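You operate a simulated robot arm through the tools that you are given. There is no shell and no other tool. Be economical: measure what you need, move in short steps, check, and stop when the job is done.

You are at the controls of a simulated two-armed robot. One attempt, no reset.

TASK
Unlock the tube, draw the roll out and lay it in the basket.
Fine: hold the tube as you work; pass the roll to your other hand; leave the catch off.

The check looks at the end state, three seconds after you hand in, the way a careful person would. Anything else that was tipped, shoved, dropped, spilled or broken makes it a failure.

THE ROBOT
Two 7-joint arms with two-finger parallel grippers on one trunk, on a base that drives. Base frame: it is fixed to the floor where the robot stands at the start and does not move with it; the origin is under the middle of the robot, x ahead of it, y to its left, z up. Lengths are in mm, angles in rad, forces in N, time in s.
The left shoulder is at the start at [70, 163, 1070], the right one opposite. Places, roughly: inside of the sewing basket [500, 600, 700]; tube catch [500, 200, 800]. Payload 3.43 kg a hand.
The tool frame of a hand sits at the grasp point between the pads (the TCP): z along the fingers, y along the line on which they close. The tips reach 34 mm beyond it. Largest opening 128 mm; finger width 24, thickness 12; the body of the gripper, 48 by 130 mm, starts 96 mm behind the TCP.
Orientation is that of the tool frame in the base frame, as a unit quaternion [w, x, y, z]. With the fingers straight down and closing along the base's y, the tool's x points along the base's -x, its y along +y and its z along -z.

THE INTERFACE
- The arms move only by the tool apply_moves. It takes "left_commands", "right_commands" or both (then of equal length, played together; a hand with none holds still); each is a list of rows, each a list of 2 entries, a list of its own where there are three numbers: the shift along the base's x, y, z in units of 300 mm (1.0 is 300 mm), then the turn, a rotation vector about the base's x, y, z in units of 45 degrees (1.0 is 45 degrees). In form: [[[x, y, z], [rx, ry, rz]], ...]. A call has 1 to 12 rows; each row is the pose to reach, as a shift and turn from the pose commanded when the call began. "left_gripper" and "right_gripper" are, for a hand that has rows, the opening, from 0 (shut) to 1 (fully open), set as the call begins (left out, the last holds). A call with a number of a shift or a turn outside -1 to 1 is refused whole. A row lasts 0.2 s, in which the tool goes at most 50 mm and 0.15 rad; a call with a longer step from one row to the next is refused whole, and so is a gripper value outside its range. A pose out of reach is approached as far as the arm can. The call stops where the force on the tool passes 40 N (or 10 N more than at its start, if that is more) or the arm is blocked; 0.2 s more then pass. Each finger travels about 153 mm/s and halts on what it meets, pressing with about 35 N; the grip force reading is that of the motor and also rises with nothing between the fingers. The clock runs only during rows and for 0.2 s after the last one: add rows that repeat a pose to give the fingers time. The reply holds the time, the measured pose of the TCP, the force on the tool along the base axes, the opening and the grip force, in the units named above and with some noise, with the torque about the TCP (base axes, N m) and any sound that the robot's microphone picked up.
- Cameras (640 x 400 px; columns grow to the right, rows downward): "scene" is now at [118.8, 30, 1291]; the picture's right is [0.53, -0.85, 0.00], its down [-0.62, -0.39, -0.68] and it looks along [0.58, 0.36, -0.73] (base axes); focal length 279 px, centre (320, 200). "left" rides on the left gripper at [76, 11, -160] in its tool frame; the picture's right is [-0.15, 0.99, 0.00], its down [-0.88, -0.13, -0.46] and it looks along [-0.45, -0.07, 0.89] (tool axes); focal length 234 px, centre (320, 200). "right" rides on the right gripper at [76, -11, -160] in its tool frame; the picture's right is [0.15, 0.99, 0.00], its down [-0.88, 0.13, -0.46] and it looks along [-0.45, 0.07, 0.89] (tool axes); focal length 234 px, centre (320, 200). There is no depth. A picture from a camera that has moved, and an enlarged one, comes with that camera's place and axes in the base frame and with its lens. The place of the scene camera against the robot may be out by one fixed shift of up to 25 mm in any direction.
- get_image(camera): a new picture of that camera. The clock stands still meanwhile.
- lift_body(by): slides the trunk up (or, below 0, down) by that many mm; the arms and the scene camera ride with it, the base frame stays. It gives what a move gives, with no picture.
- roll_base(legs): drives the robot by 1 to 6 legs, each [ahead, left, turn to the left] in mm, mm and rad, along the robot's own axes; the way and the turn of a leg run together, so that a leg with both is an arc; at most 1500 mm and 3.142 rad a leg. The arms and the cameras ride along, it lands a little off, and it stops where it bumps. It gives what a move gives.
- head_to(pan, tilt): turns the head with the scene camera to pan (to the left, within 1.501 rad either way) and tilt (down, from -0.506 to 1.204), counted from straight ahead of the robot. It gives what a move gives.
- close_up(camera, box): a new picture of the part [left, top, right, bottom] of that camera's present view, enlarged. The clock stands still meanwhile.
- close_job(): hands the job in; it is judged then, once.

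Work in short steps. Places have to be worked out from the pictures, the camera data and where the tool is seen: move nearer, look again, correct. Check each grasp and each placing, and mend what went wrong. You have 120 turns and 100 pictures in all, those below and enlarged ones among them. Open the grippers and draw the arms clear of the work before you hand the job in, unless the task says otherwise; then end with one line.

The tools are called after "Emit:" as a command line: name --argument value ..., lists and objects as JSON in quotes. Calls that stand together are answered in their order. apply_moves: Moves the arms, as the interface text tells. Its arguments: {"type":"object","properties":{"left_commands":{"type":"array"},"left_gripper":{"type":"number"},"right_commands":{"type":"array"},"right_gripper":{"type":"number"}},"required":[]} The other tools are called the same way: lift_body (by) slides the trunk up or down; roll_base (legs) drives the base; head_to (pan, tilt) turns the head that bears the scene camera; get_image (camera) takes a picture; close_up (camera, box) takes an enlarged picture of a part of a camera's view; close_job () hands the job in.

At the start:

```text
t: 0.0
left_ee_pos: [340.4, 454.4, 1021.0]
left_tool_rot: [0.0, 0.0, 1.0, 0.0]
left_ft_force: [0.0, 0.1, -0.3]
left_torque: [0.01, 0.0, 0.04]
left_finger_gap: 127.9
left_finger_force: 0.1
right_ee_pos: [440.6, -10.2, 1069.0]
right_tool_rot: [0.0, 0.0, 1.0, 0.001]
right_ft_force: [-0.1, -1.2, -0.2]
right_torque: [0.0, -0.02, -0.03]
right_finger_gap: 128.0
right_finger_force: 0.2
trunk travel left (down, up): [-550.0, 390.0]
robot x, y, heading: [1.1, -3.1, 0.001]
head pan, tilt: [0.559, 0.824]
```

scene: 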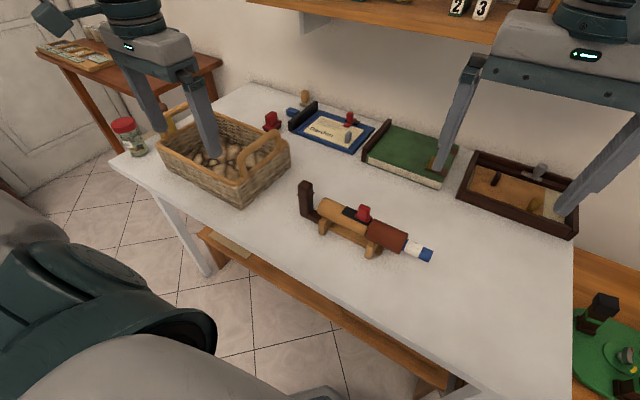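
right: 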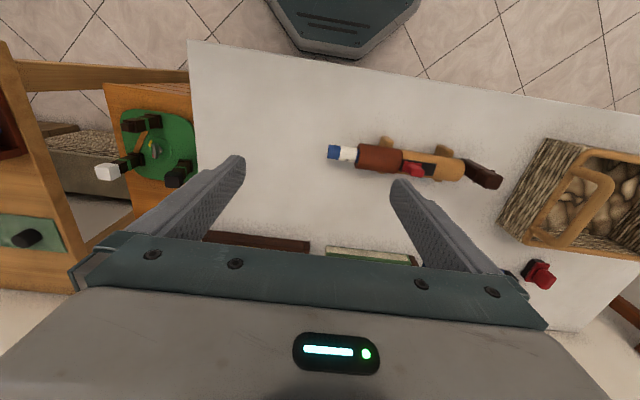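
left: 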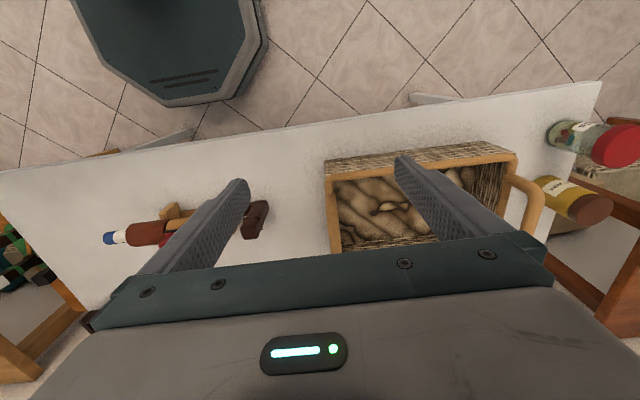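

I'll look closely at the tube and its catch first.

Emit:
close_up --camera "scene" --box '[280, 160, 450, 280]'

Emit:
close_up --camera "right" --box '[310, 110, 520, 220]'

Emit:
close_up --camera "scene" --box '[250, 80, 460, 200]'

```text
3.33 times, centred on (365, 220) of scene
camera zoom: at [118.8, 30.0, 1291.0], right [0.53, -0.85, 0.0], down [-0.62, -0.39, -0.68], along [0.58, 0.36, -0.73], focal length 931 px, centre (170, 133)
```

zoom: 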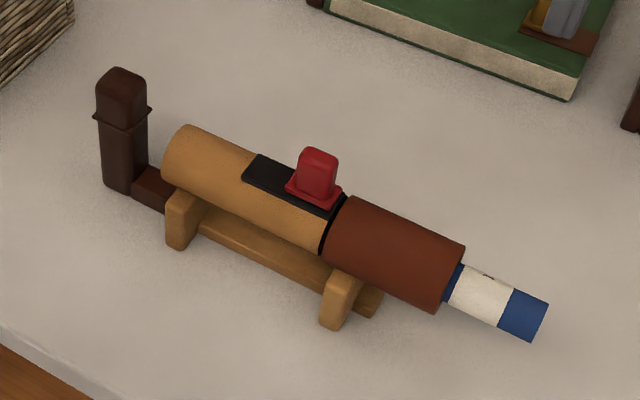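

```text
3.05 times, centred on (415, 165) of right
camera zoom: at [366.0, -20.7, 1228.5], right [-0.15, 0.99, 0.0], down [0.88, 0.13, 0.46], along [0.45, 0.07, -0.89], focal length 714 px, centre (30, 307)
```

zoom: 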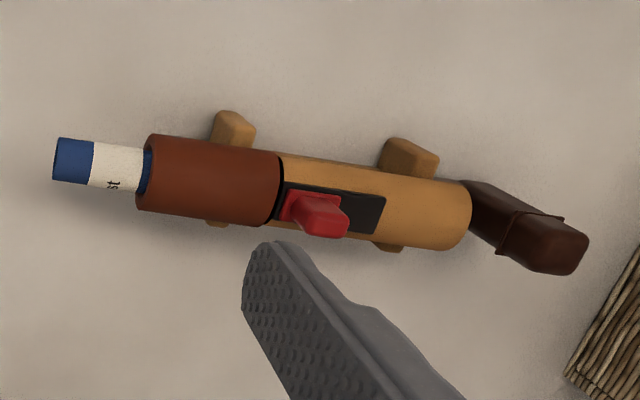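

```text
3.05 times, centred on (355, 140) of scene
camera zoom: at [118.8, 30.0, 1291.0], right [0.53, -0.85, 0.0], down [-0.62, -0.39, -0.68], along [0.58, 0.36, -0.73], focal length 851 px, centre (213, 383)
```

zoom: 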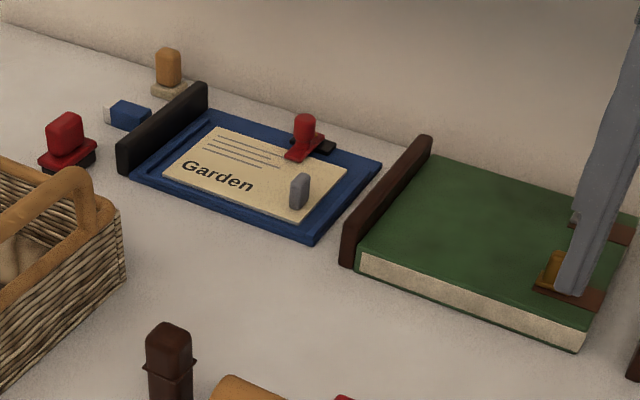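

From the three views the tube axis lies along y at about x=477, z≈813, roll tip y≈12, catch y≈160, handle post y≈300. I move the right hand in for a closer view of the catch, and look with the left at the handle.

Emit:
apply_moves --right_commands '[[[-0.05, 0.13, -0.05], [0, 0, 0]], [[-0.1, 0.26, -0.1], [0, 0, 0]], [[-0.15, 0.39, -0.17], [0, 0, 0]], [[-0.18, 0.5, -0.23], [0, 0, 0]]]' --left_commands '[[[0.02, -0.1, 0], [0, 0, 0]], [[0.04, -0.2, 0], [0, 0, 0]], [[0.06, -0.3, 0], [0, 0, 0]], [[0.08, -0.4, 0], [0, 0, 0]]]'

Emit:
get_image --camera "right"

Emit:
get_image --camera "left"

```text
t: 1.0
left_ee_pos: [362.6, 333.1, 1021.0]
left_tool_rot: [0.0, -0.001, 1.0, 0.0]
left_ft_force: [0.1, -0.1, -0.7]
left_torque: [0.02, 0.04, 0.02]
left_finger_gap: 127.9
left_finger_force: 0.1
right_ee_pos: [386.1, 140.0, 998.8]
right_tool_rot: [-0.001, 0.002, 1.0, 0.0]
right_ft_force: [-0.8, 0.0, 0.5]
right_torque: [0.03, 0.01, -0.02]
right_finger_gap: 128.0
right_finger_force: 0.0
trunk travel left (down, up): [-550.0, 390.0]
robot x, y, heading: [-0.8, -4.6, 0.0]
head pan, tilt: [0.559, 0.824]
```

```text
93 pictures are left
camera right: at [312.1, 129.5, 1158.0], right [-0.14, 0.99, 0.0], down [0.88, 0.13, 0.45], along [0.45, 0.07, -0.89], focal length 234 px, centre (320, 200)
```

right: 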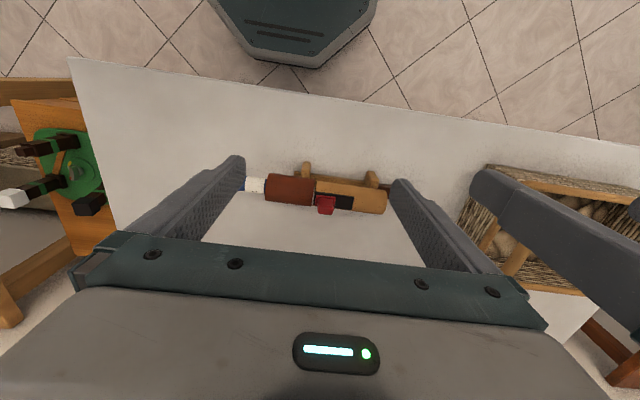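

```text
92 pictures are left
camera left: at [288.0, 343.9, 1180.9], right [0.15, 0.99, 0.0], down [0.88, -0.13, 0.46], along [0.45, -0.07, -0.89], focal length 234 px, centre (320, 200)
```

left: 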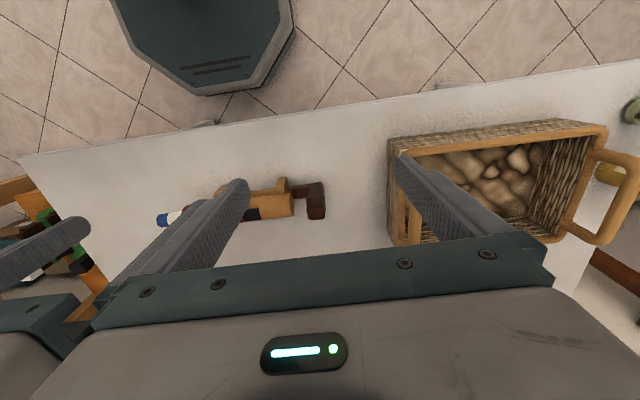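

Now enlarge both for accurate positions.

Emit:
close_up --camera "left" --box '[240, 160, 360, 240]'

Emit:
close_up --camera "right" --box '[230, 150, 410, 230]'

```text
5.00 times, centred on (300, 200) of left
camera zoom: at [288.0, 343.9, 1180.9], right [0.15, 0.99, 0.0], down [0.88, -0.13, 0.46], along [0.45, -0.07, -0.89], focal length 1171 px, centre (420, 200)
```

zoom: 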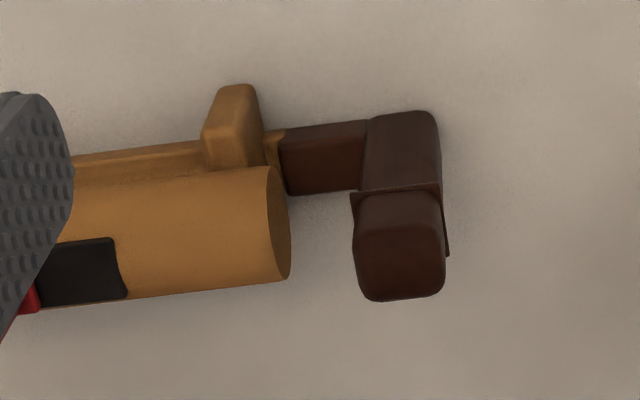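

```text
3.56 times, centred on (320, 190) of right
camera zoom: at [312.1, 129.5, 1158.0], right [-0.14, 0.99, 0.0], down [0.88, 0.13, 0.45], along [0.45, 0.07, -0.89], focal length 833 px, centre (320, 236)
```

zoom: 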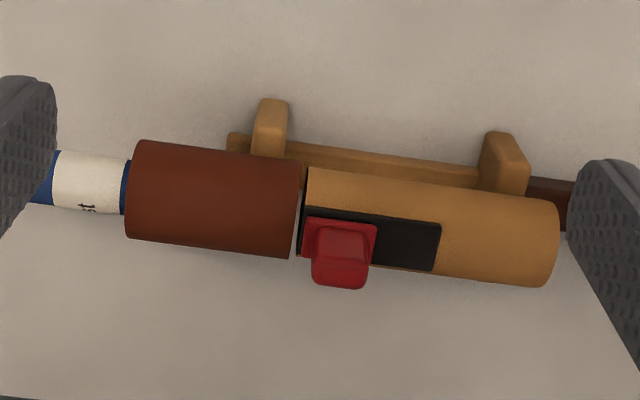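

Estimates: handle post centre ≈(477, 308), top z≈848; catch knob ≈(475, 163), top ≈860. I'll turn the left hand by -90° about z so that it closes along x over the post, staying high.

Emit:
apply_moves --left_commands '[[[0.06, 0, 0], [0, 0, -0.16]], [[0.12, -0.02, 0], [0, 0, -0.33]], [[0.18, -0.04, 0], [0, 0, -0.5]], [[0.25, -0.06, 0], [0, 0, -0.67]], [[0.32, -0.08, 0], [0, 0, -0.84]], [[0.38, -0.083, 0], [0, 0, -1.0]]]'

Emit:
apply_moves --left_commands '[[[0, 0, 0], [0, 0, -0.16]], [[0, 0, 0], [0, 0, -0.33]], [[0, 0, 0], [0, 0, -0.5]], [[0, 0, 0], [0, 0, -0.67]], [[0, 0, 0], [0, 0, -0.84]], [[0, 0, 0], [0, 0, -1.0]]]' --left_gripper 0.6

Emit:
get_image --camera "left"

```text
t: 2.4
left_ee_pos: [479.7, 309.6, 1021.2]
left_tool_rot: [0.001, 0.383, 0.924, -0.001]
left_ft_force: [0.0, 1.9, -0.3]
left_torque: [-0.03, 0.01, 0.0]
left_finger_gap: 127.9
left_finger_force: 0.1
right_ee_pos: [386.7, 142.0, 999.3]
right_tool_rot: [-0.001, 0.001, 1.0, 0.0]
right_ft_force: [0.2, 0.0, -0.2]
right_torque: [-0.03, -0.01, 0.01]
right_finger_gap: 128.0
right_finger_force: 0.0
trunk travel left (down, up): [-550.0, 390.0]
robot x, y, heading: [-3.3, 0.3, 0.0]
head pan, tilt: [0.559, 0.824]
```

```text
t: 3.8
left_ee_pos: [479.0, 309.5, 1021.4]
left_tool_rot: [0.0, 0.708, 0.706, 0.001]
left_ft_force: [-0.4, 0.2, 0.5]
left_torque: [0.01, -0.01, -0.02]
left_finger_gap: 77.0
left_finger_force: 0.1
right_ee_pos: [387.5, 140.9, 998.1]
right_tool_rot: [0.0, 0.001, 1.0, 0.001]
right_ft_force: [-0.1, -0.1, 0.2]
right_torque: [-0.03, -0.04, -0.03]
right_finger_gap: 128.0
right_finger_force: 0.0
trunk travel left (down, up): [-550.0, 390.0]
robot x, y, heading: [-5.0, 1.9, 0.006]
head pan, tilt: [0.559, 0.824]
```

```text
89 pictures are left
camera left: at [490.1, 385.6, 1180.9], right [0.99, -0.15, 0.0], down [-0.13, -0.88, 0.46], along [-0.07, -0.45, -0.89], focal length 234 px, centre (320, 200)
```

left: 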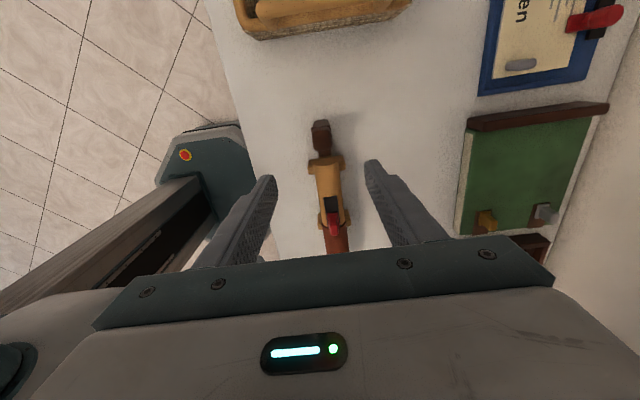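

Zoom on the post from this new viewpoint to refine its place.

Emit:
close_up --camera "left" --box '[270, 100, 390, 260]'

```text
2.50 times, centred on (330, 180) of left
camera zoom: at [490.1, 385.6, 1180.9], right [0.99, -0.15, 0.0], down [-0.13, -0.88, 0.46], along [-0.07, -0.45, -0.89], focal length 585 px, centre (295, 250)
```

zoom: 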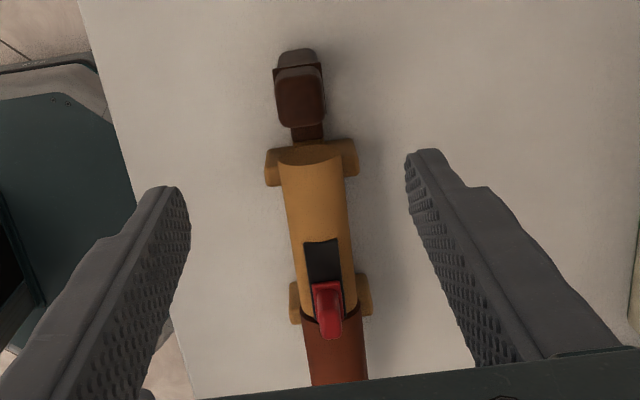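

Post top refined to ≈(481, 308.5, 841). I descend the left hand with fingers either side of it.

Emit:
apply_moves --left_commands '[[[0.007, 0, -0.15], [0, 0, 0]], [[0.007, 0, -0.3], [0, 0, 0]], [[0.007, 0, -0.42], [0, 0, 0]], [[0.007, 0, -0.5], [0, 0, 0]], [[0.007, 0, -0.57], [0, 0, 0]], [[0.007, 0, -0.57], [0, 0, 0]]]'

Emit:
get_image --camera "left"

Emit:
close_up --camera "scene" --box '[260, 120, 460, 280]'

```text
t: 5.2
left_ee_pos: [480.7, 308.3, 849.1]
left_tool_rot: [0.001, 0.707, 0.707, 0.0]
left_ft_force: [-0.1, 0.0, 1.0]
left_torque: [-0.01, -0.02, 0.0]
left_finger_gap: 77.0
left_finger_force: 0.0
right_ee_pos: [386.4, 140.4, 999.4]
right_tool_rot: [0.0, 0.001, 1.0, 0.001]
right_ft_force: [0.4, -0.5, 0.5]
right_torque: [0.02, 0.0, 0.0]
right_finger_gap: 128.0
right_finger_force: 0.1
trunk travel left (down, up): [-550.0, 390.0]
robot x, y, heading: [3.6, -1.8, -0.004]
head pan, tilt: [0.559, 0.824]
```

```text
87 pictures are left
camera left: at [491.2, 384.4, 1009.1], right [0.99, -0.15, 0.0], down [-0.13, -0.88, 0.46], along [-0.07, -0.45, -0.89], focal length 234 px, centre (320, 200)
```

left: 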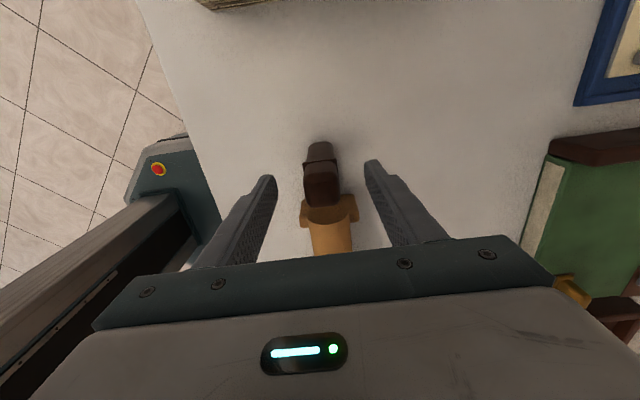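

```text
2.50 times, centred on (360, 200) of scene
camera zoom: at [118.6, 30.0, 1291.1], right [0.53, -0.85, 0.0], down [-0.62, -0.39, -0.68], along [0.58, 0.36, -0.73], focal length 698 px, centre (220, 200)
```

zoom: 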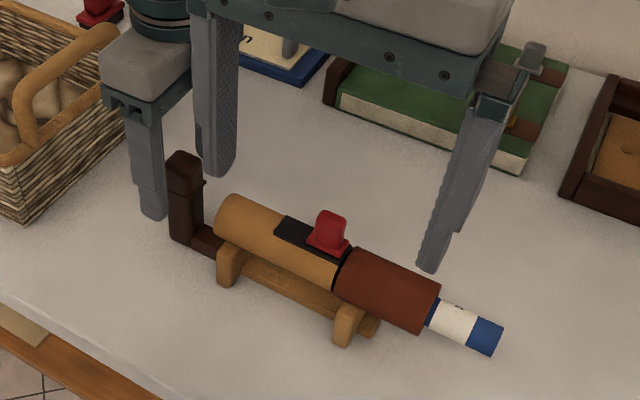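

The post is centred between the fingers; close the left hand gently around it.

Emit:
apply_moves --left_commands '[[[0, 0, 0], [0, 0, 0]], [[0, 0, 0], [0, 0, 0]], [[0, 0, 0], [0, 0, 0]]]' --left_gripper 0

Emit:
get_image --camera "left"

Emit:
close_up --camera "scene" --box '[260, 120, 460, 280]'

```text
t: 6.0
left_ee_pos: [480.9, 309.1, 848.4]
left_tool_rot: [0.0, 0.707, 0.707, 0.0]
left_ft_force: [-0.2, -0.1, 0.5]
left_torque: [0.14, 0.01, 0.03]
left_finger_gap: 27.3
left_finger_force: 35.6
right_ee_pos: [387.4, 140.4, 999.4]
right_tool_rot: [0.0, 0.0, 1.0, 0.001]
right_ft_force: [0.2, 0.5, 0.1]
right_torque: [0.0, -0.04, -0.02]
right_finger_gap: 128.1
right_finger_force: 0.0
trunk travel left (down, up): [-550.0, 390.0]
robot x, y, heading: [3.2, 0.2, 0.0]
head pan, tilt: [0.559, 0.824]
```

```text
85 pictures are left
camera left: at [491.7, 384.5, 1009.1], right [0.99, -0.15, 0.0], down [-0.13, -0.88, 0.46], along [-0.07, -0.45, -0.89], focal length 234 px, centre (320, 200)
```

left: 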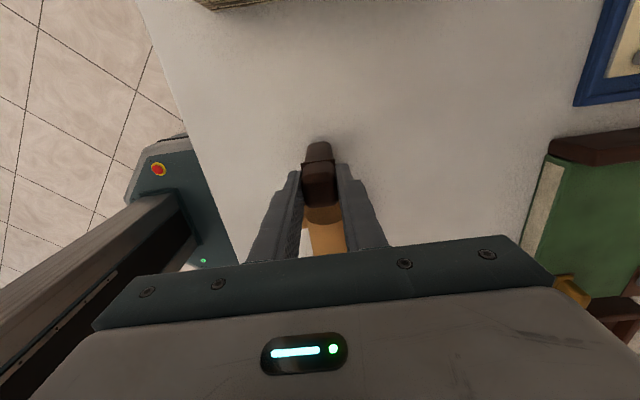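

```text
2.50 times, centred on (360, 200) of scene
camera zoom: at [119.1, 30.1, 1291.0], right [0.53, -0.85, 0.0], down [-0.62, -0.39, -0.68], along [0.58, 0.36, -0.73], focal length 698 px, centre (220, 200)
```

zoom: 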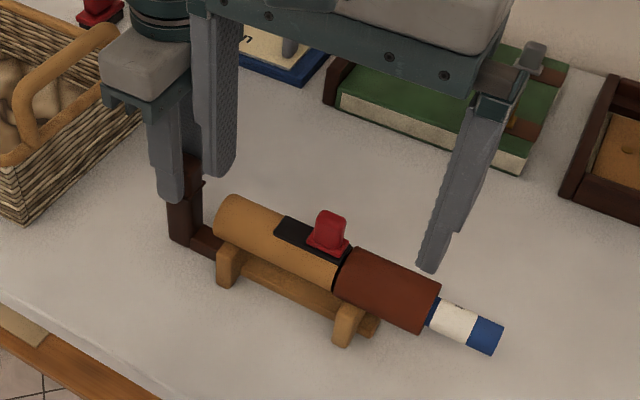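

Post held (gap 27 mm). Now bring the right hand over the knob with a half opening and look.

Emit:
apply_moves --right_commands '[[[0.12, 0.03, 0], [0, 0, 0]], [[0.24, 0.06, -0.03], [0, 0, 0]], [[0.31, 0.083, -0.13], [0, 0, 0]], [[0.31, 0.083, -0.13], [0, 0, 0]]]' --right_gripper 0.55

Emit:
close_up --camera "right" --box '[220, 90, 420, 240]'

Emit:
close_up --camera "scene" --box '[260, 120, 460, 280]'

```text
t: 7.0
left_ee_pos: [479.2, 309.2, 848.9]
left_tool_rot: [0.001, 0.707, 0.707, -0.001]
left_ft_force: [-0.7, 0.2, 0.4]
left_torque: [0.26, -0.02, 0.0]
left_finger_gap: 27.4
left_finger_force: 35.4
right_ee_pos: [480.2, 166.1, 960.7]
right_tool_rot: [0.0, 0.001, 1.0, 0.001]
right_ft_force: [-0.4, 0.3, 0.0]
right_torque: [0.01, 0.0, -0.01]
right_finger_gap: 70.3
right_finger_force: 0.0
trunk travel left (down, up): [-550.0, 390.0]
robot x, y, heading: [-0.9, -1.0, 0.001]
head pan, tilt: [0.559, 0.824]
```

```text
2.67 times, centred on (320, 165) of right
camera zoom: at [404.6, 153.8, 1120.1], right [-0.15, 0.99, 0.0], down [0.88, 0.13, 0.46], along [0.45, 0.07, -0.89], focal length 624 px, centre (320, 293)
```

zoom: 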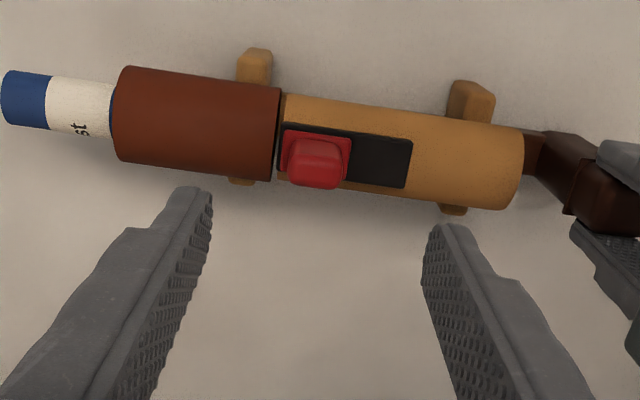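

```text
2.50 times, centred on (360, 200) of scene
camera zoom: at [118.7, 29.9, 1291.0], right [0.53, -0.85, 0.0], down [-0.62, -0.39, -0.68], along [0.58, 0.36, -0.73], focal length 698 px, centre (220, 200)
```

zoom: 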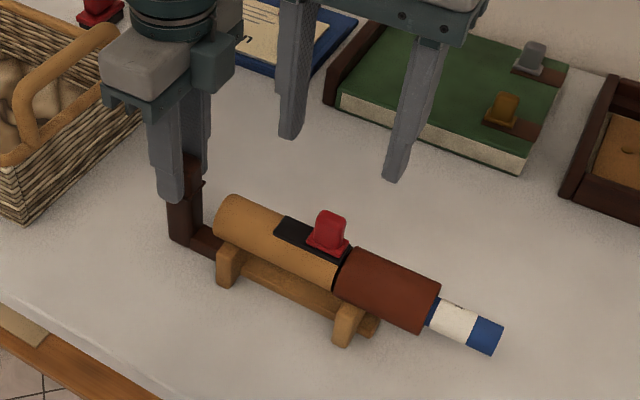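

Knob at ≈(478, 164). I lower so the tips are around z≈843, just above the collar top and straddling the knob.

Emit:
apply_moves --right_commands '[[[-0.007, -0.005, -0.1], [0, 0, 0]], [[-0.007, -0.005, -0.2], [0, 0, 0]], [[-0.007, -0.005, -0.275], [0, 0, 0]], [[-0.007, -0.005, -0.275], [0, 0, 0]]]'

Emit:
close_up --camera "right" --box '[220, 90, 420, 240]'

Emit:
close_up --camera "scene" --box '[310, 150, 430, 246]'

```text
t: 8.0
left_ee_pos: [479.9, 308.1, 848.8]
left_tool_rot: [0.0, 0.707, 0.707, 0.0]
left_ft_force: [-0.6, 0.0, -0.7]
left_torque: [0.09, -0.01, -0.05]
left_finger_gap: 27.4
left_finger_force: 34.7
right_ee_pos: [476.6, 162.0, 878.9]
right_tool_rot: [0.0, 0.0, 1.0, 0.0]
right_ft_force: [0.0, 1.2, 0.6]
right_torque: [-0.01, -0.03, -0.03]
right_finger_gap: 70.5
right_finger_force: 0.0
trunk travel left (down, up): [-550.0, 390.0]
robot x, y, heading: [1.2, 1.7, 0.001]
head pan, tilt: [0.559, 0.824]
```

```text
2.67 times, centred on (320, 165) of right
camera zoom: at [402.2, 151.8, 1037.9], right [-0.15, 0.99, 0.0], down [0.88, 0.13, 0.46], along [0.45, 0.07, -0.89], focal length 624 px, centre (320, 293)
```

zoom: 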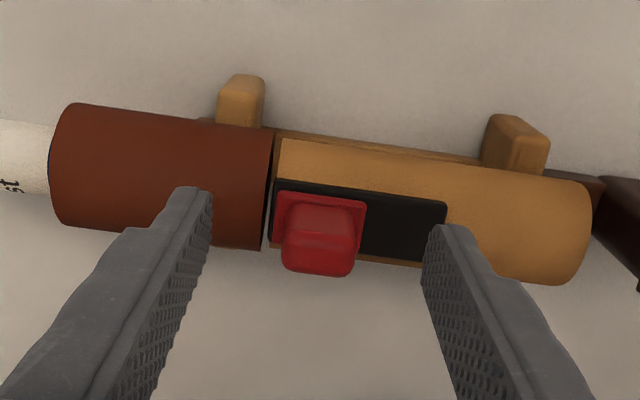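

```text
4.17 times, centred on (370, 198) of scene
camera zoom: at [119.0, 30.1, 1291.0], right [0.53, -0.85, 0.0], down [-0.62, -0.39, -0.68], along [0.58, 0.36, -0.73], focal length 1164 px, centre (112, 208)
```

zoom: 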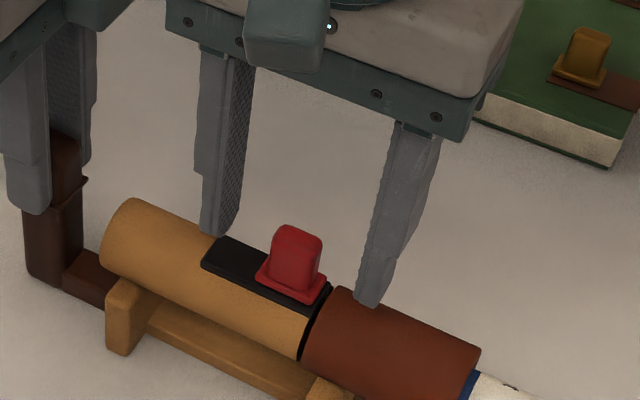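

Fingers straddle the knob clear above the collar. Close on it.

Emit:
apply_moves --right_commands '[[[0, 0.005, 0], [0, 0, 0]], [[0, 0.005, 0], [0, 0, 0]], [[0, 0.005, 0], [0, 0, 0]]]' --right_gripper 0

Emit:
close_up --camera "scene" --box '[310, 150, 430, 246]'

```text
t: 8.8
left_ee_pos: [480.2, 309.6, 848.4]
left_tool_rot: [0.0, 0.707, 0.707, 0.001]
left_ft_force: [0.5, 4.6, -1.0]
left_torque: [0.0, 0.0, 0.04]
left_finger_gap: 27.3
left_finger_force: 35.5
right_ee_pos: [477.9, 164.7, 878.4]
right_tool_rot: [-0.001, 0.001, 1.0, 0.0]
right_ft_force: [-1.0, -5.9, 0.0]
right_torque: [-0.19, 0.06, 0.04]
right_finger_gap: 23.0
right_finger_force: 35.3
trunk travel left (down, up): [-550.0, 390.0]
robot x, y, heading: [-1.9, 0.4, -0.003]
head pan, tilt: [0.559, 0.824]
```

```text
4.17 times, centred on (370, 198) of scene
camera zoom: at [119.0, 30.1, 1291.0], right [0.53, -0.85, 0.0], down [-0.62, -0.39, -0.68], along [0.58, 0.36, -0.73], focal length 1164 px, centre (112, 208)
```

zoom: 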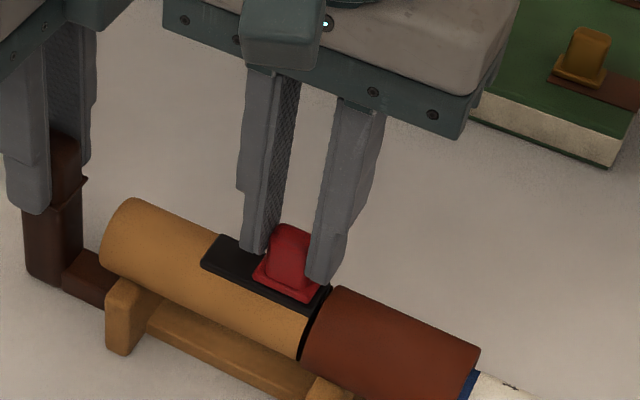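

Knob gripped (23 mm). Slide it along +y toward the free end of its track in small steps.

Emit:
apply_moves --right_commands '[[[0, 0.02, 0], [0, 0, 0]], [[0, 0.04, 0], [0, 0, 0]], [[0, 0.06, 0], [0, 0, 0]], [[0, 0.08, 0], [0, 0, 0]]]'

Emit:
close_up --camera "scene" --box '[310, 150, 430, 246]'

```text
t: 9.8
left_ee_pos: [480.1, 310.8, 849.2]
left_tool_rot: [-0.001, 0.707, 0.707, 0.001]
left_ft_force: [1.3, 13.2, 2.3]
left_torque: [-0.53, -0.12, 0.12]
left_finger_gap: 27.4
left_finger_force: 35.2
right_ee_pos: [478.6, 187.4, 877.2]
right_tool_rot: [0.001, 0.0, 1.0, -0.001]
right_ft_force: [-0.8, -13.3, -0.3]
right_torque: [-0.35, 0.21, 0.03]
right_finger_gap: 23.0
right_finger_force: 35.0
trunk travel left (down, up): [-550.0, 390.0]
robot x, y, heading: [2.8, -2.4, -0.003]
head pan, tilt: [0.559, 0.824]
```

```text
4.17 times, centred on (370, 198) of scene
camera zoom: at [118.8, 30.1, 1291.1], right [0.53, -0.85, 0.0], down [-0.62, -0.39, -0.68], along [0.58, 0.36, -0.73], focal length 1164 px, centre (112, 208)
```

zoom: 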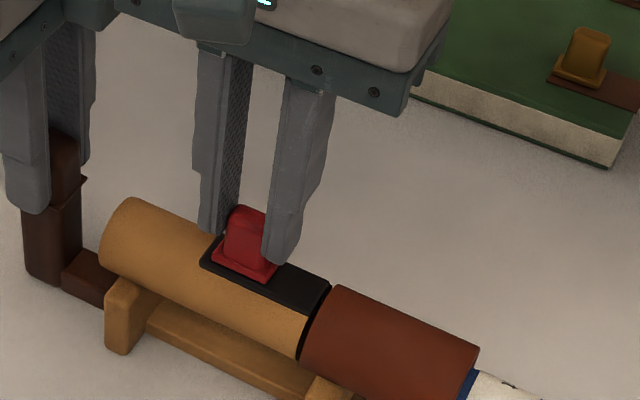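

The knob slides with about 13 N; it's near the end. A little further to the stop.

Emit:
apply_moves --right_commands '[[[0, 0.015, 0], [0, 0, 0]], [[0, 0.03, 0], [0, 0, 0]], [[0, 0.04, 0], [0, 0, 0]]]'

Emit:
close_up --camera "scene" --box '[310, 150, 430, 246]'

```text
t: 10.4
left_ee_pos: [480.1, 311.8, 849.8]
left_tool_rot: [-0.003, 0.706, 0.709, 0.003]
left_ft_force: [-0.4, 4.1, 3.9]
left_torque: [-0.06, 0.2, -0.01]
left_finger_gap: 27.5
left_finger_force: 34.9
right_ee_pos: [478.6, 193.2, 878.5]
right_tool_rot: [0.0, 0.002, 1.0, -0.004]
right_ft_force: [-1.3, -2.8, -1.2]
right_torque: [0.05, -0.05, 0.15]
right_finger_gap: 23.0
right_finger_force: 35.1
trunk travel left (down, up): [-550.0, 390.0]
robot x, y, heading: [-0.8, 2.4, -0.003]
head pan, tilt: [0.559, 0.824]
stopped in row 2 (right hand): the force on the tool passed its limit (the readings are from after the stop); the commanded pose is now the measured one
```

```text
4.17 times, centred on (370, 198) of scene
camera zoom: at [118.5, 29.9, 1291.1], right [0.53, -0.85, 0.0], down [-0.62, -0.39, -0.68], along [0.58, 0.36, -0.73], focal length 1164 px, centre (112, 208)
```

zoom: 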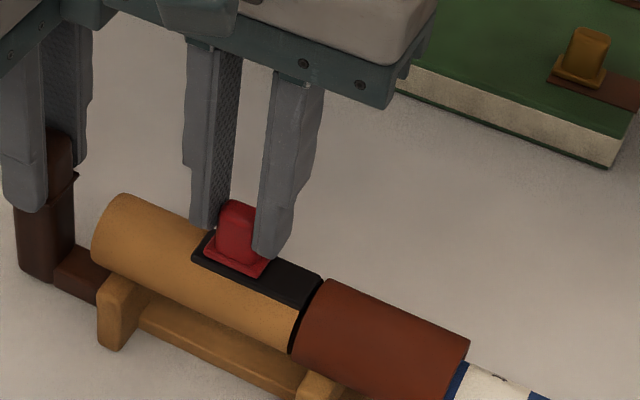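

The stop is reached. Release the knob and lift the right hand, then check whether the catch stays off.

Emit:
apply_moves --right_commands '[[[0, 0, 0], [0, 0, 0]], [[0, 0, 0], [0, 0, 0]], [[0, 0, 0.1], [0, 0, 0]], [[0, 0, 0.25], [0, 0, 0]], [[0, -0.05, 0.35], [0, 0, 0]], [[0, -0.15, 0.4], [0, 0, 0]]]' --right_gripper 0.4

Emit:
close_up --camera "scene" --box '[280, 140, 440, 268]'

Emit:
close_up --camera "right" --box '[220, 90, 420, 240]'

```text
t: 11.8
left_ee_pos: [480.5, 311.9, 848.3]
left_tool_rot: [-0.003, 0.706, 0.708, 0.002]
left_ft_force: [-0.3, -1.5, 0.3]
left_torque: [-0.35, -0.01, -0.08]
left_finger_gap: 27.5
left_finger_force: 35.1
right_ee_pos: [478.6, 149.2, 999.0]
right_tool_rot: [0.0, 0.001, 1.0, -0.002]
right_ft_force: [0.3, 0.7, 0.3]
right_torque: [0.01, -0.03, -0.02]
right_finger_gap: 51.3
right_finger_force: 0.1
trunk travel left (down, up): [-550.0, 390.0]
robot x, y, heading: [0.0, -3.5, 0.004]
head pan, tilt: [0.559, 0.824]
```

```text
3.12 times, centred on (360, 204) of scene
camera zoom: at [118.8, 28.8, 1291.0], right [0.53, -0.85, 0.0], down [-0.62, -0.39, -0.68], along [0.58, 0.36, -0.73], focal length 873 px, centre (195, 188)
```

zoom: 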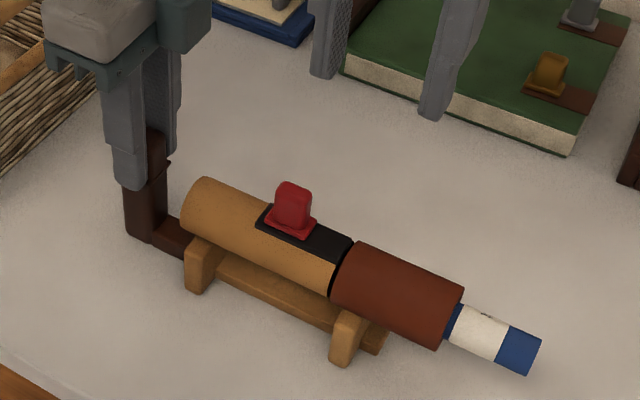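

```text
2.67 times, centred on (320, 165) of right
camera zoom: at [403.4, 139.4, 1158.2], right [-0.14, 0.99, -0.01], down [0.88, 0.13, 0.45], along [0.45, 0.06, -0.89], focal length 624 px, centre (320, 293)
```

zoom: 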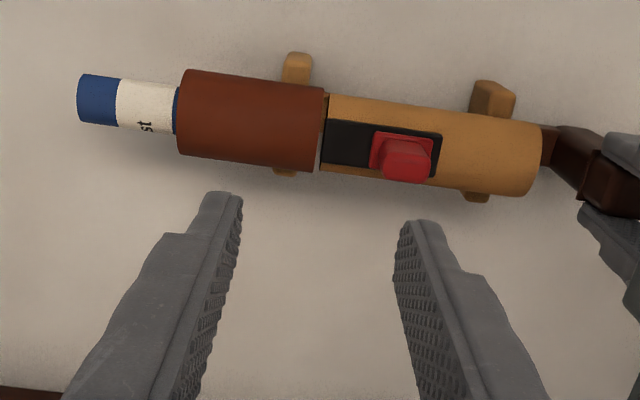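

The catch stays off. Now turn the right hand +90° about z (closing along x) while moving above the protruding roll at ≈(480, 42).

Emit:
apply_moves --right_commands '[[[0, -0.08, 0], [0, 0, 0.16]], [[0, -0.16, 0], [0, 0, 0.33]], [[0, -0.24, 0], [0, 0, 0.5]], [[0, -0.3, 0], [0, 0, 0.67]], [[0.003, -0.34, 0], [0, 0, 0.84]], [[0.003, -0.363, 0], [0, 0, 1.0]]]'

Emit:
apply_moves --right_commands '[[[0, 0, 0], [0, 0, 0.16]], [[0, 0, 0], [0, 0, 0.33]], [[0, 0, 0], [0, 0, 0.5]], [[0, 0, 0], [0, 0, 0.67]], [[0, 0, -0.1], [0, 0, 0.84]], [[0, 0, -0.2], [0, 0, 1.0]], [[0, 0, -0.3], [0, 0, 1.0]]]' --right_gripper 0.6

Emit:
get_image --camera "right"

Emit:
get_image --camera "scene"

```text
t: 13.2
left_ee_pos: [480.2, 310.9, 848.5]
left_tool_rot: [-0.003, 0.705, 0.709, 0.002]
left_ft_force: [1.5, -1.0, 2.6]
left_torque: [0.12, -0.05, 0.05]
left_finger_gap: 27.4
left_finger_force: 35.3
right_ee_pos: [480.3, 39.0, 998.4]
right_tool_rot: [0.002, -0.382, 0.924, -0.004]
right_ft_force: [0.4, 0.0, -0.5]
right_torque: [0.0, -0.01, -0.01]
right_finger_gap: 51.3
right_finger_force: 0.0
trunk travel left (down, up): [-550.0, 390.0]
robot x, y, heading: [1.8, -4.3, -0.002]
head pan, tilt: [0.559, 0.824]
```

```text
t: 14.8
left_ee_pos: [480.6, 311.5, 849.5]
left_tool_rot: [-0.003, 0.706, 0.708, 0.003]
left_ft_force: [-0.7, 0.2, 1.5]
left_torque: [0.14, 0.0, 0.07]
left_finger_gap: 27.4
left_finger_force: 35.2
right_ee_pos: [479.0, 40.5, 907.1]
right_tool_rot: [0.003, -0.706, 0.708, -0.003]
right_ft_force: [0.2, -0.4, 0.2]
right_torque: [-0.03, -0.01, 0.01]
right_finger_gap: 76.7
right_finger_force: 0.1
trunk travel left (down, up): [-550.0, 390.0]
robot x, y, heading: [0.7, 0.1, -0.002]
head pan, tilt: [0.559, 0.824]
```

```text
74 pictures are left
camera right: at [489.3, -35.8, 1066.9], right [-0.99, -0.14, -0.01], down [-0.13, 0.88, 0.46], along [-0.06, 0.45, -0.89], focal length 234 px, centre (320, 200)
```

right: 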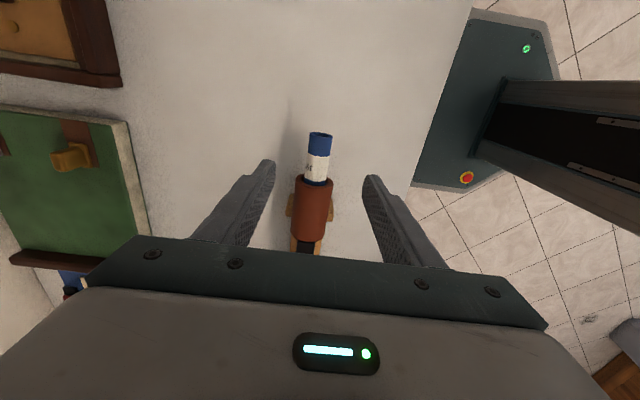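

```text
73 pictures are left
camera scene: at [118.7, 29.8, 1291.1], right [0.53, -0.85, 0.0], down [-0.62, -0.39, -0.68], along [0.58, 0.36, -0.73], focal length 279 px, centre (320, 200)
```

scene: 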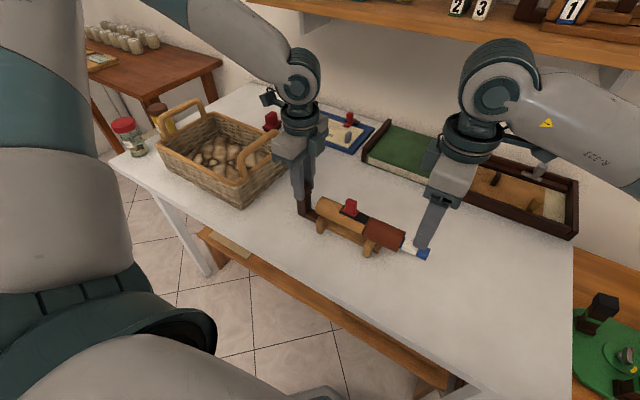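

Roll visible between the fingers, x≈482, exposed y≈14–65. Descend to z≈813 and look before closing.

Emit:
apply_moves --right_commands '[[[0.008, -0.007, -0.1], [0, 0, 0]], [[0.008, -0.007, -0.2], [0, 0, 0]], [[0.008, -0.007, -0.26], [0, 0, 0]], [[0.008, -0.007, -0.31], [0, 0, 0]], [[0.008, -0.007, -0.31], [0, 0, 0]]]'

Emit:
get_image --camera "right"

Emit:
close_up --camera "scene" --box '[340, 180, 480, 292]'

```text
t: 16.0
left_ee_pos: [479.8, 311.4, 848.9]
left_tool_rot: [-0.002, 0.706, 0.709, 0.002]
left_ft_force: [-0.9, -0.2, 1.5]
left_torque: [0.09, -0.02, 0.02]
left_finger_gap: 27.5
left_finger_force: 35.0
right_ee_pos: [481.7, 38.1, 814.4]
right_tool_rot: [0.003, -0.706, 0.708, -0.003]
right_ft_force: [-0.8, -0.3, 0.2]
right_torque: [0.0, -0.01, -0.01]
right_finger_gap: 76.8
right_finger_force: 0.0
trunk travel left (down, up): [-550.0, 390.0]
robot x, y, heading: [-1.0, -0.8, 0.001]
head pan, tilt: [0.559, 0.824]
```

```text
72 pictures are left
camera right: at [491.7, -37.5, 973.5], right [-0.99, -0.14, -0.01], down [-0.13, 0.88, 0.46], along [-0.06, 0.45, -0.89], focal length 234 px, centre (320, 200)
```

right: 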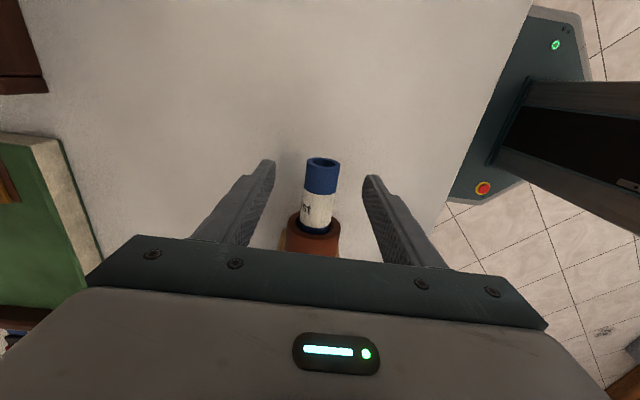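

```text
3.57 times, centred on (410, 236) of scene
camera zoom: at [118.7, 29.7, 1291.0], right [0.53, -0.85, 0.0], down [-0.62, -0.39, -0.68], along [0.58, 0.36, -0.73], focal length 997 px, centre (-1, 71)
```

zoom: 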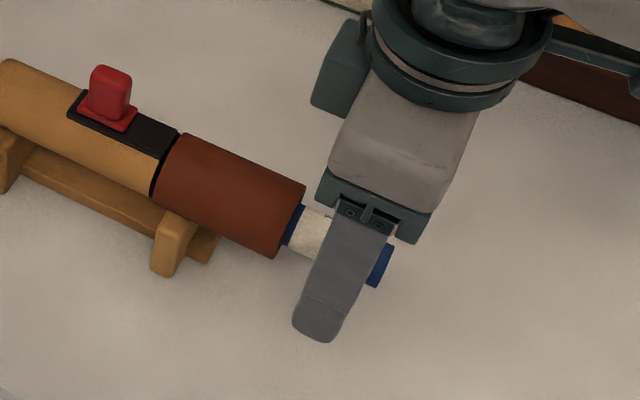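

Everything lines up; close on the roll.

Emit:
apply_moves --right_commands '[[[0, 0, -0.01], [0, 0, 0]], [[0, 0, -0.01], [0, 0, 0]], [[0, 0, -0.01], [0, 0, 0]], [[0, 0, -0.01], [0, 0, 0]]]' --right_gripper 0

Emit:
apply_moves --right_commands '[[[0, -0.02, 0], [0, 0, 0]], [[0, -0.04, 0], [0, 0, 0]], [[0, -0.06, 0], [0, 0, 0]], [[0, -0.1, 0], [0, 0, 0]]]'

Emit:
close_up --camera "scene" --box '[280, 150, 480, 310]'

```text
t: 17.0
left_ee_pos: [480.6, 311.6, 848.8]
left_tool_rot: [-0.003, 0.706, 0.708, 0.002]
left_ft_force: [2.1, -1.4, 0.4]
left_torque: [0.68, -0.03, 0.13]
left_finger_gap: 27.4
left_finger_force: 35.3
right_ee_pos: [482.2, 37.9, 812.4]
right_tool_rot: [0.003, -0.706, 0.709, -0.003]
right_ft_force: [-1.8, -0.2, 9.1]
right_torque: [0.22, 0.07, 0.32]
right_finger_gap: 24.0
right_finger_force: 35.0
trunk travel left (down, up): [-550.0, 390.0]
robot x, y, heading: [-0.3, -2.0, -0.001]
head pan, tilt: [0.559, 0.824]
```

```text
t: 18.0
left_ee_pos: [480.1, 311.2, 849.3]
left_tool_rot: [-0.003, 0.705, 0.709, 0.002]
left_ft_force: [-1.2, 0.9, 4.4]
left_torque: [-0.8, 0.03, -0.11]
left_finger_gap: 27.2
left_finger_force: 35.0
right_ee_pos: [481.8, 5.6, 811.7]
right_tool_rot: [0.003, -0.705, 0.709, -0.003]
right_ft_force: [0.4, 0.1, 0.1]
right_torque: [-0.01, 0.03, 0.01]
right_finger_gap: 23.5
right_finger_force: 35.4
trunk travel left (down, up): [-550.0, 390.0]
robot x, y, heading: [2.0, -0.3, -0.001]
head pan, tilt: [0.559, 0.824]
```

```text
2.50 times, centred on (380, 230) of scene
camera zoom: at [118.4, 29.8, 1291.0], right [0.53, -0.85, 0.0], down [-0.62, -0.39, -0.68], along [0.58, 0.36, -0.73], focal length 698 px, centre (170, 125)
```

zoom: 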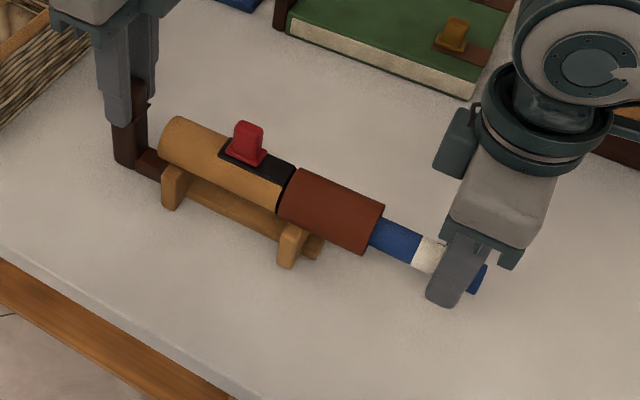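

The roll is coming out freely. Keep drawing along -y.

Emit:
apply_moves --right_commands '[[[0, -0.08, 0], [0, 0, 0]], [[0, -0.16, 0], [0, 0, 0]], [[0, -0.24, 0], [0, 0, 0]], [[0, -0.32, 0], [0, 0, 0]], [[0, -0.4, 0], [0, 0, 0]]]'

Emit:
get_image --camera "scene"

```text
t: 19.2
left_ee_pos: [479.5, 315.0, 847.4]
left_tool_rot: [-0.002, 0.706, 0.708, 0.001]
left_ft_force: [-0.2, 0.8, -2.6]
left_torque: [0.13, -0.05, -0.03]
left_finger_gap: 27.3
left_finger_force: 34.1
right_ee_pos: [444.1, -98.5, 821.8]
right_tool_rot: [-0.014, 0.711, -0.703, 0.009]
right_ft_force: [-0.6, 0.3, -0.4]
right_torque: [-0.08, -0.03, -0.02]
right_finger_gap: 23.8
right_finger_force: 34.9
right hand out of reach, approached as far as the arm can: row 1, 2, 3, 4, 5
trunk travel left (down, up): [-550.0, 390.0]
robot x, y, heading: [3.5, 1.7, -0.001]
head pan, tilt: [0.559, 0.824]
```

```text
69 pictures are left
camera scene: at [117.4, 33.4, 1291.0], right [0.53, -0.85, 0.0], down [-0.62, -0.39, -0.68], along [0.58, 0.36, -0.73], focal length 279 px, centre (320, 200)
```

scene: 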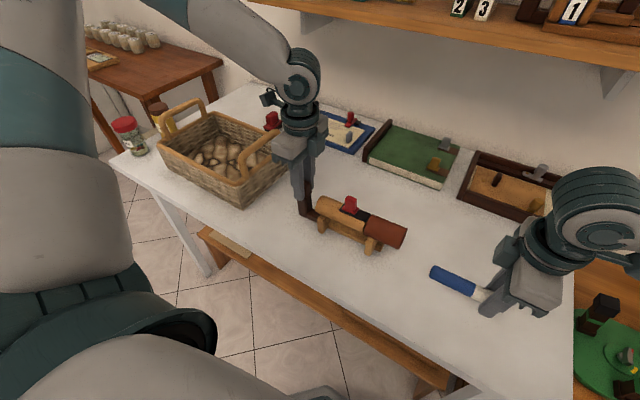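

The roll is fully out and held. Raise the right hand away from the table; release the post with the left and raise it straight up.

Emit:
apply_moves --right_commands '[[[0, 0, 0.1], [0, 0, 0]], [[0, 0, 0.2], [0, 0, 0]], [[0, 0.05, 0.3], [0, 0, 0]], [[0, 0.1, 0.4], [0, 0, 0]], [[0, 0.2, 0.45], [0, 0, 0]], [[0, 0.3, 0.45], [0, 0, 0]]]' --left_commands '[[[0, 0, 0], [0, 0, 0]], [[0, 0, 0], [0, 0, 0]], [[0, 0, 0], [0, 0, 0]], [[0, 0, 0.1], [0, 0, 0]], [[0, 0, 0.25], [0, 0, 0]], [[0, 0, 0.4], [0, 0, 0]]]' --left_gripper 0.6

Emit:
get_image --camera "scene"

Emit:
get_image --camera "right"

Emit:
get_image --camera "left"

```text
t: 20.6
left_ee_pos: [479.3, 310.9, 966.5]
left_tool_rot: [-0.002, 0.706, 0.708, 0.002]
left_ft_force: [0.1, 0.3, 0.3]
left_torque: [-0.03, 0.0, 0.0]
left_finger_gap: 76.6
left_finger_force: 0.0
right_ee_pos: [442.9, -13.3, 954.7]
right_tool_rot: [0.002, -0.706, 0.708, -0.003]
right_ft_force: [0.1, 0.8, -0.4]
right_torque: [0.0, -0.05, 0.01]
right_finger_gap: 23.6
right_finger_force: 34.8
trunk travel left (down, up): [-550.0, 390.0]
robot x, y, heading: [-1.3, 1.2, 0.005]
head pan, tilt: [0.559, 0.824]
```

```text
68 pictures are left
camera scene: at [118.3, 30.5, 1291.0], right [0.53, -0.85, 0.0], down [-0.62, -0.39, -0.68], along [0.58, 0.36, -0.73], focal length 279 px, centre (320, 200)
```

scene: 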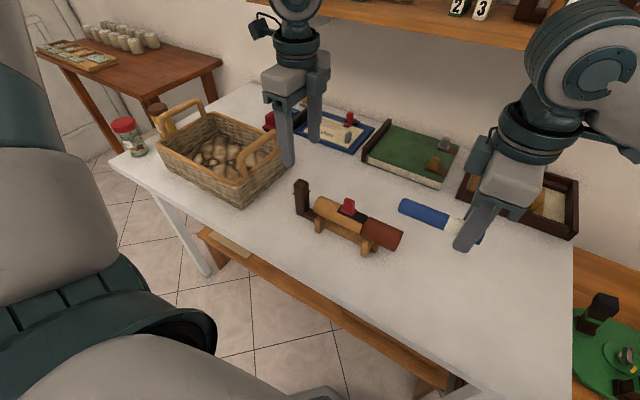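

```text
67 pictures are left
camera right: at [453.4, -88.0, 1114.2], right [-0.99, -0.14, -0.01], down [-0.13, 0.88, 0.45], along [-0.06, 0.45, -0.89], focal length 234 px, centre (320, 200)
```

right: 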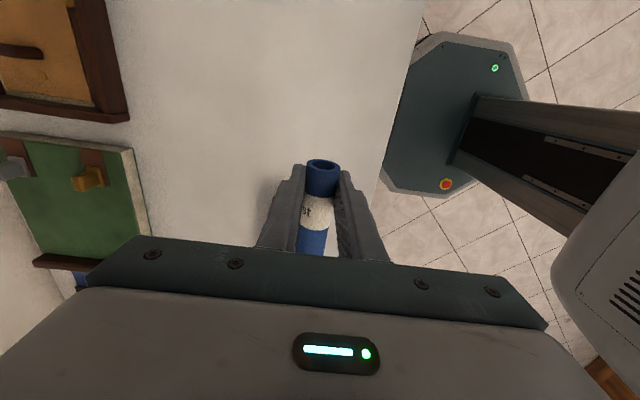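

```text
66 pictures are left
camera left: at [491.4, 385.5, 1127.0], right [0.99, -0.14, 0.0], down [-0.13, -0.88, 0.45], along [-0.07, -0.45, -0.89], focal length 234 px, centre (320, 200)
```

left: 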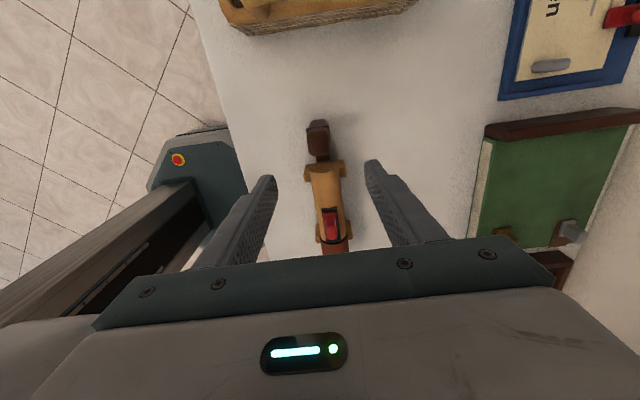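

The tube stays put. Roll spans about y −37…90 at z≈953. I'll bring the left hand over, tilted slightly so the wrists stay apart, to take the roll's free half; first stop short and look.

Emit:
apply_moves --left_commands '[[[-0.02, -0.05, 0.12], [0, 0, 0]], [[-0.05, -0.17, 0.22], [0, 0, 0]], [[-0.08, -0.3, 0.25], [-0.1, 0, 0]], [[-0.1, -0.43, 0.25], [-0.2, 0, 0]], [[-0.12, -0.56, 0.25], [-0.3, 0, 0]], [[-0.12, -0.65, 0.25], [-0.38, 0, 0]], [[-0.12, -0.65, 0.25], [-0.38, 0, 0]]]'

Emit:
get_image --camera "left"

Emit:
get_image --camera "scene"

```text
t: 22.2
left_ee_pos: [443.5, 115.7, 1045.0]
left_tool_rot: [0.103, 0.698, 0.701, -0.103]
left_ft_force: [-0.3, 0.3, -0.1]
left_torque: [-0.03, 0.03, 0.04]
left_finger_gap: 77.0
left_finger_force: 0.1
right_ee_pos: [443.8, -13.3, 954.8]
right_tool_rot: [0.003, -0.706, 0.708, -0.003]
right_ft_force: [-0.2, -0.7, 0.2]
right_torque: [-0.04, 0.01, -0.02]
right_finger_gap: 23.7
right_finger_force: 35.1
trunk travel left (down, up): [-550.0, 390.0]
robot x, y, heading: [2.6, 2.9, 0.002]
head pan, tilt: [0.559, 0.824]
```

```text
65 pictures are left
camera left: at [455.3, 234.2, 1175.4], right [0.99, -0.14, 0.04], down [-0.13, -0.71, 0.69], along [-0.07, -0.69, -0.72], focal length 234 px, centre (320, 200)
```

left: 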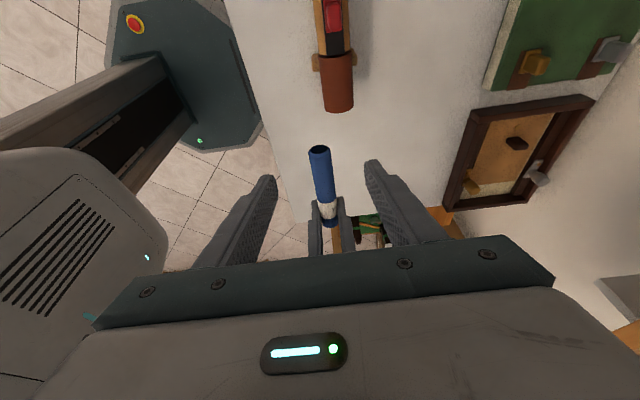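

```text
64 pictures are left
camera scene: at [118.6, 30.0, 1291.1], right [0.53, -0.85, 0.0], down [-0.62, -0.39, -0.68], along [0.58, 0.36, -0.73], focal length 279 px, centre (320, 200)
```

scene: 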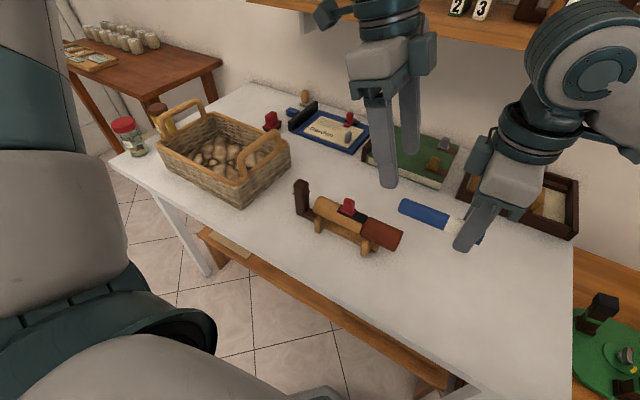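

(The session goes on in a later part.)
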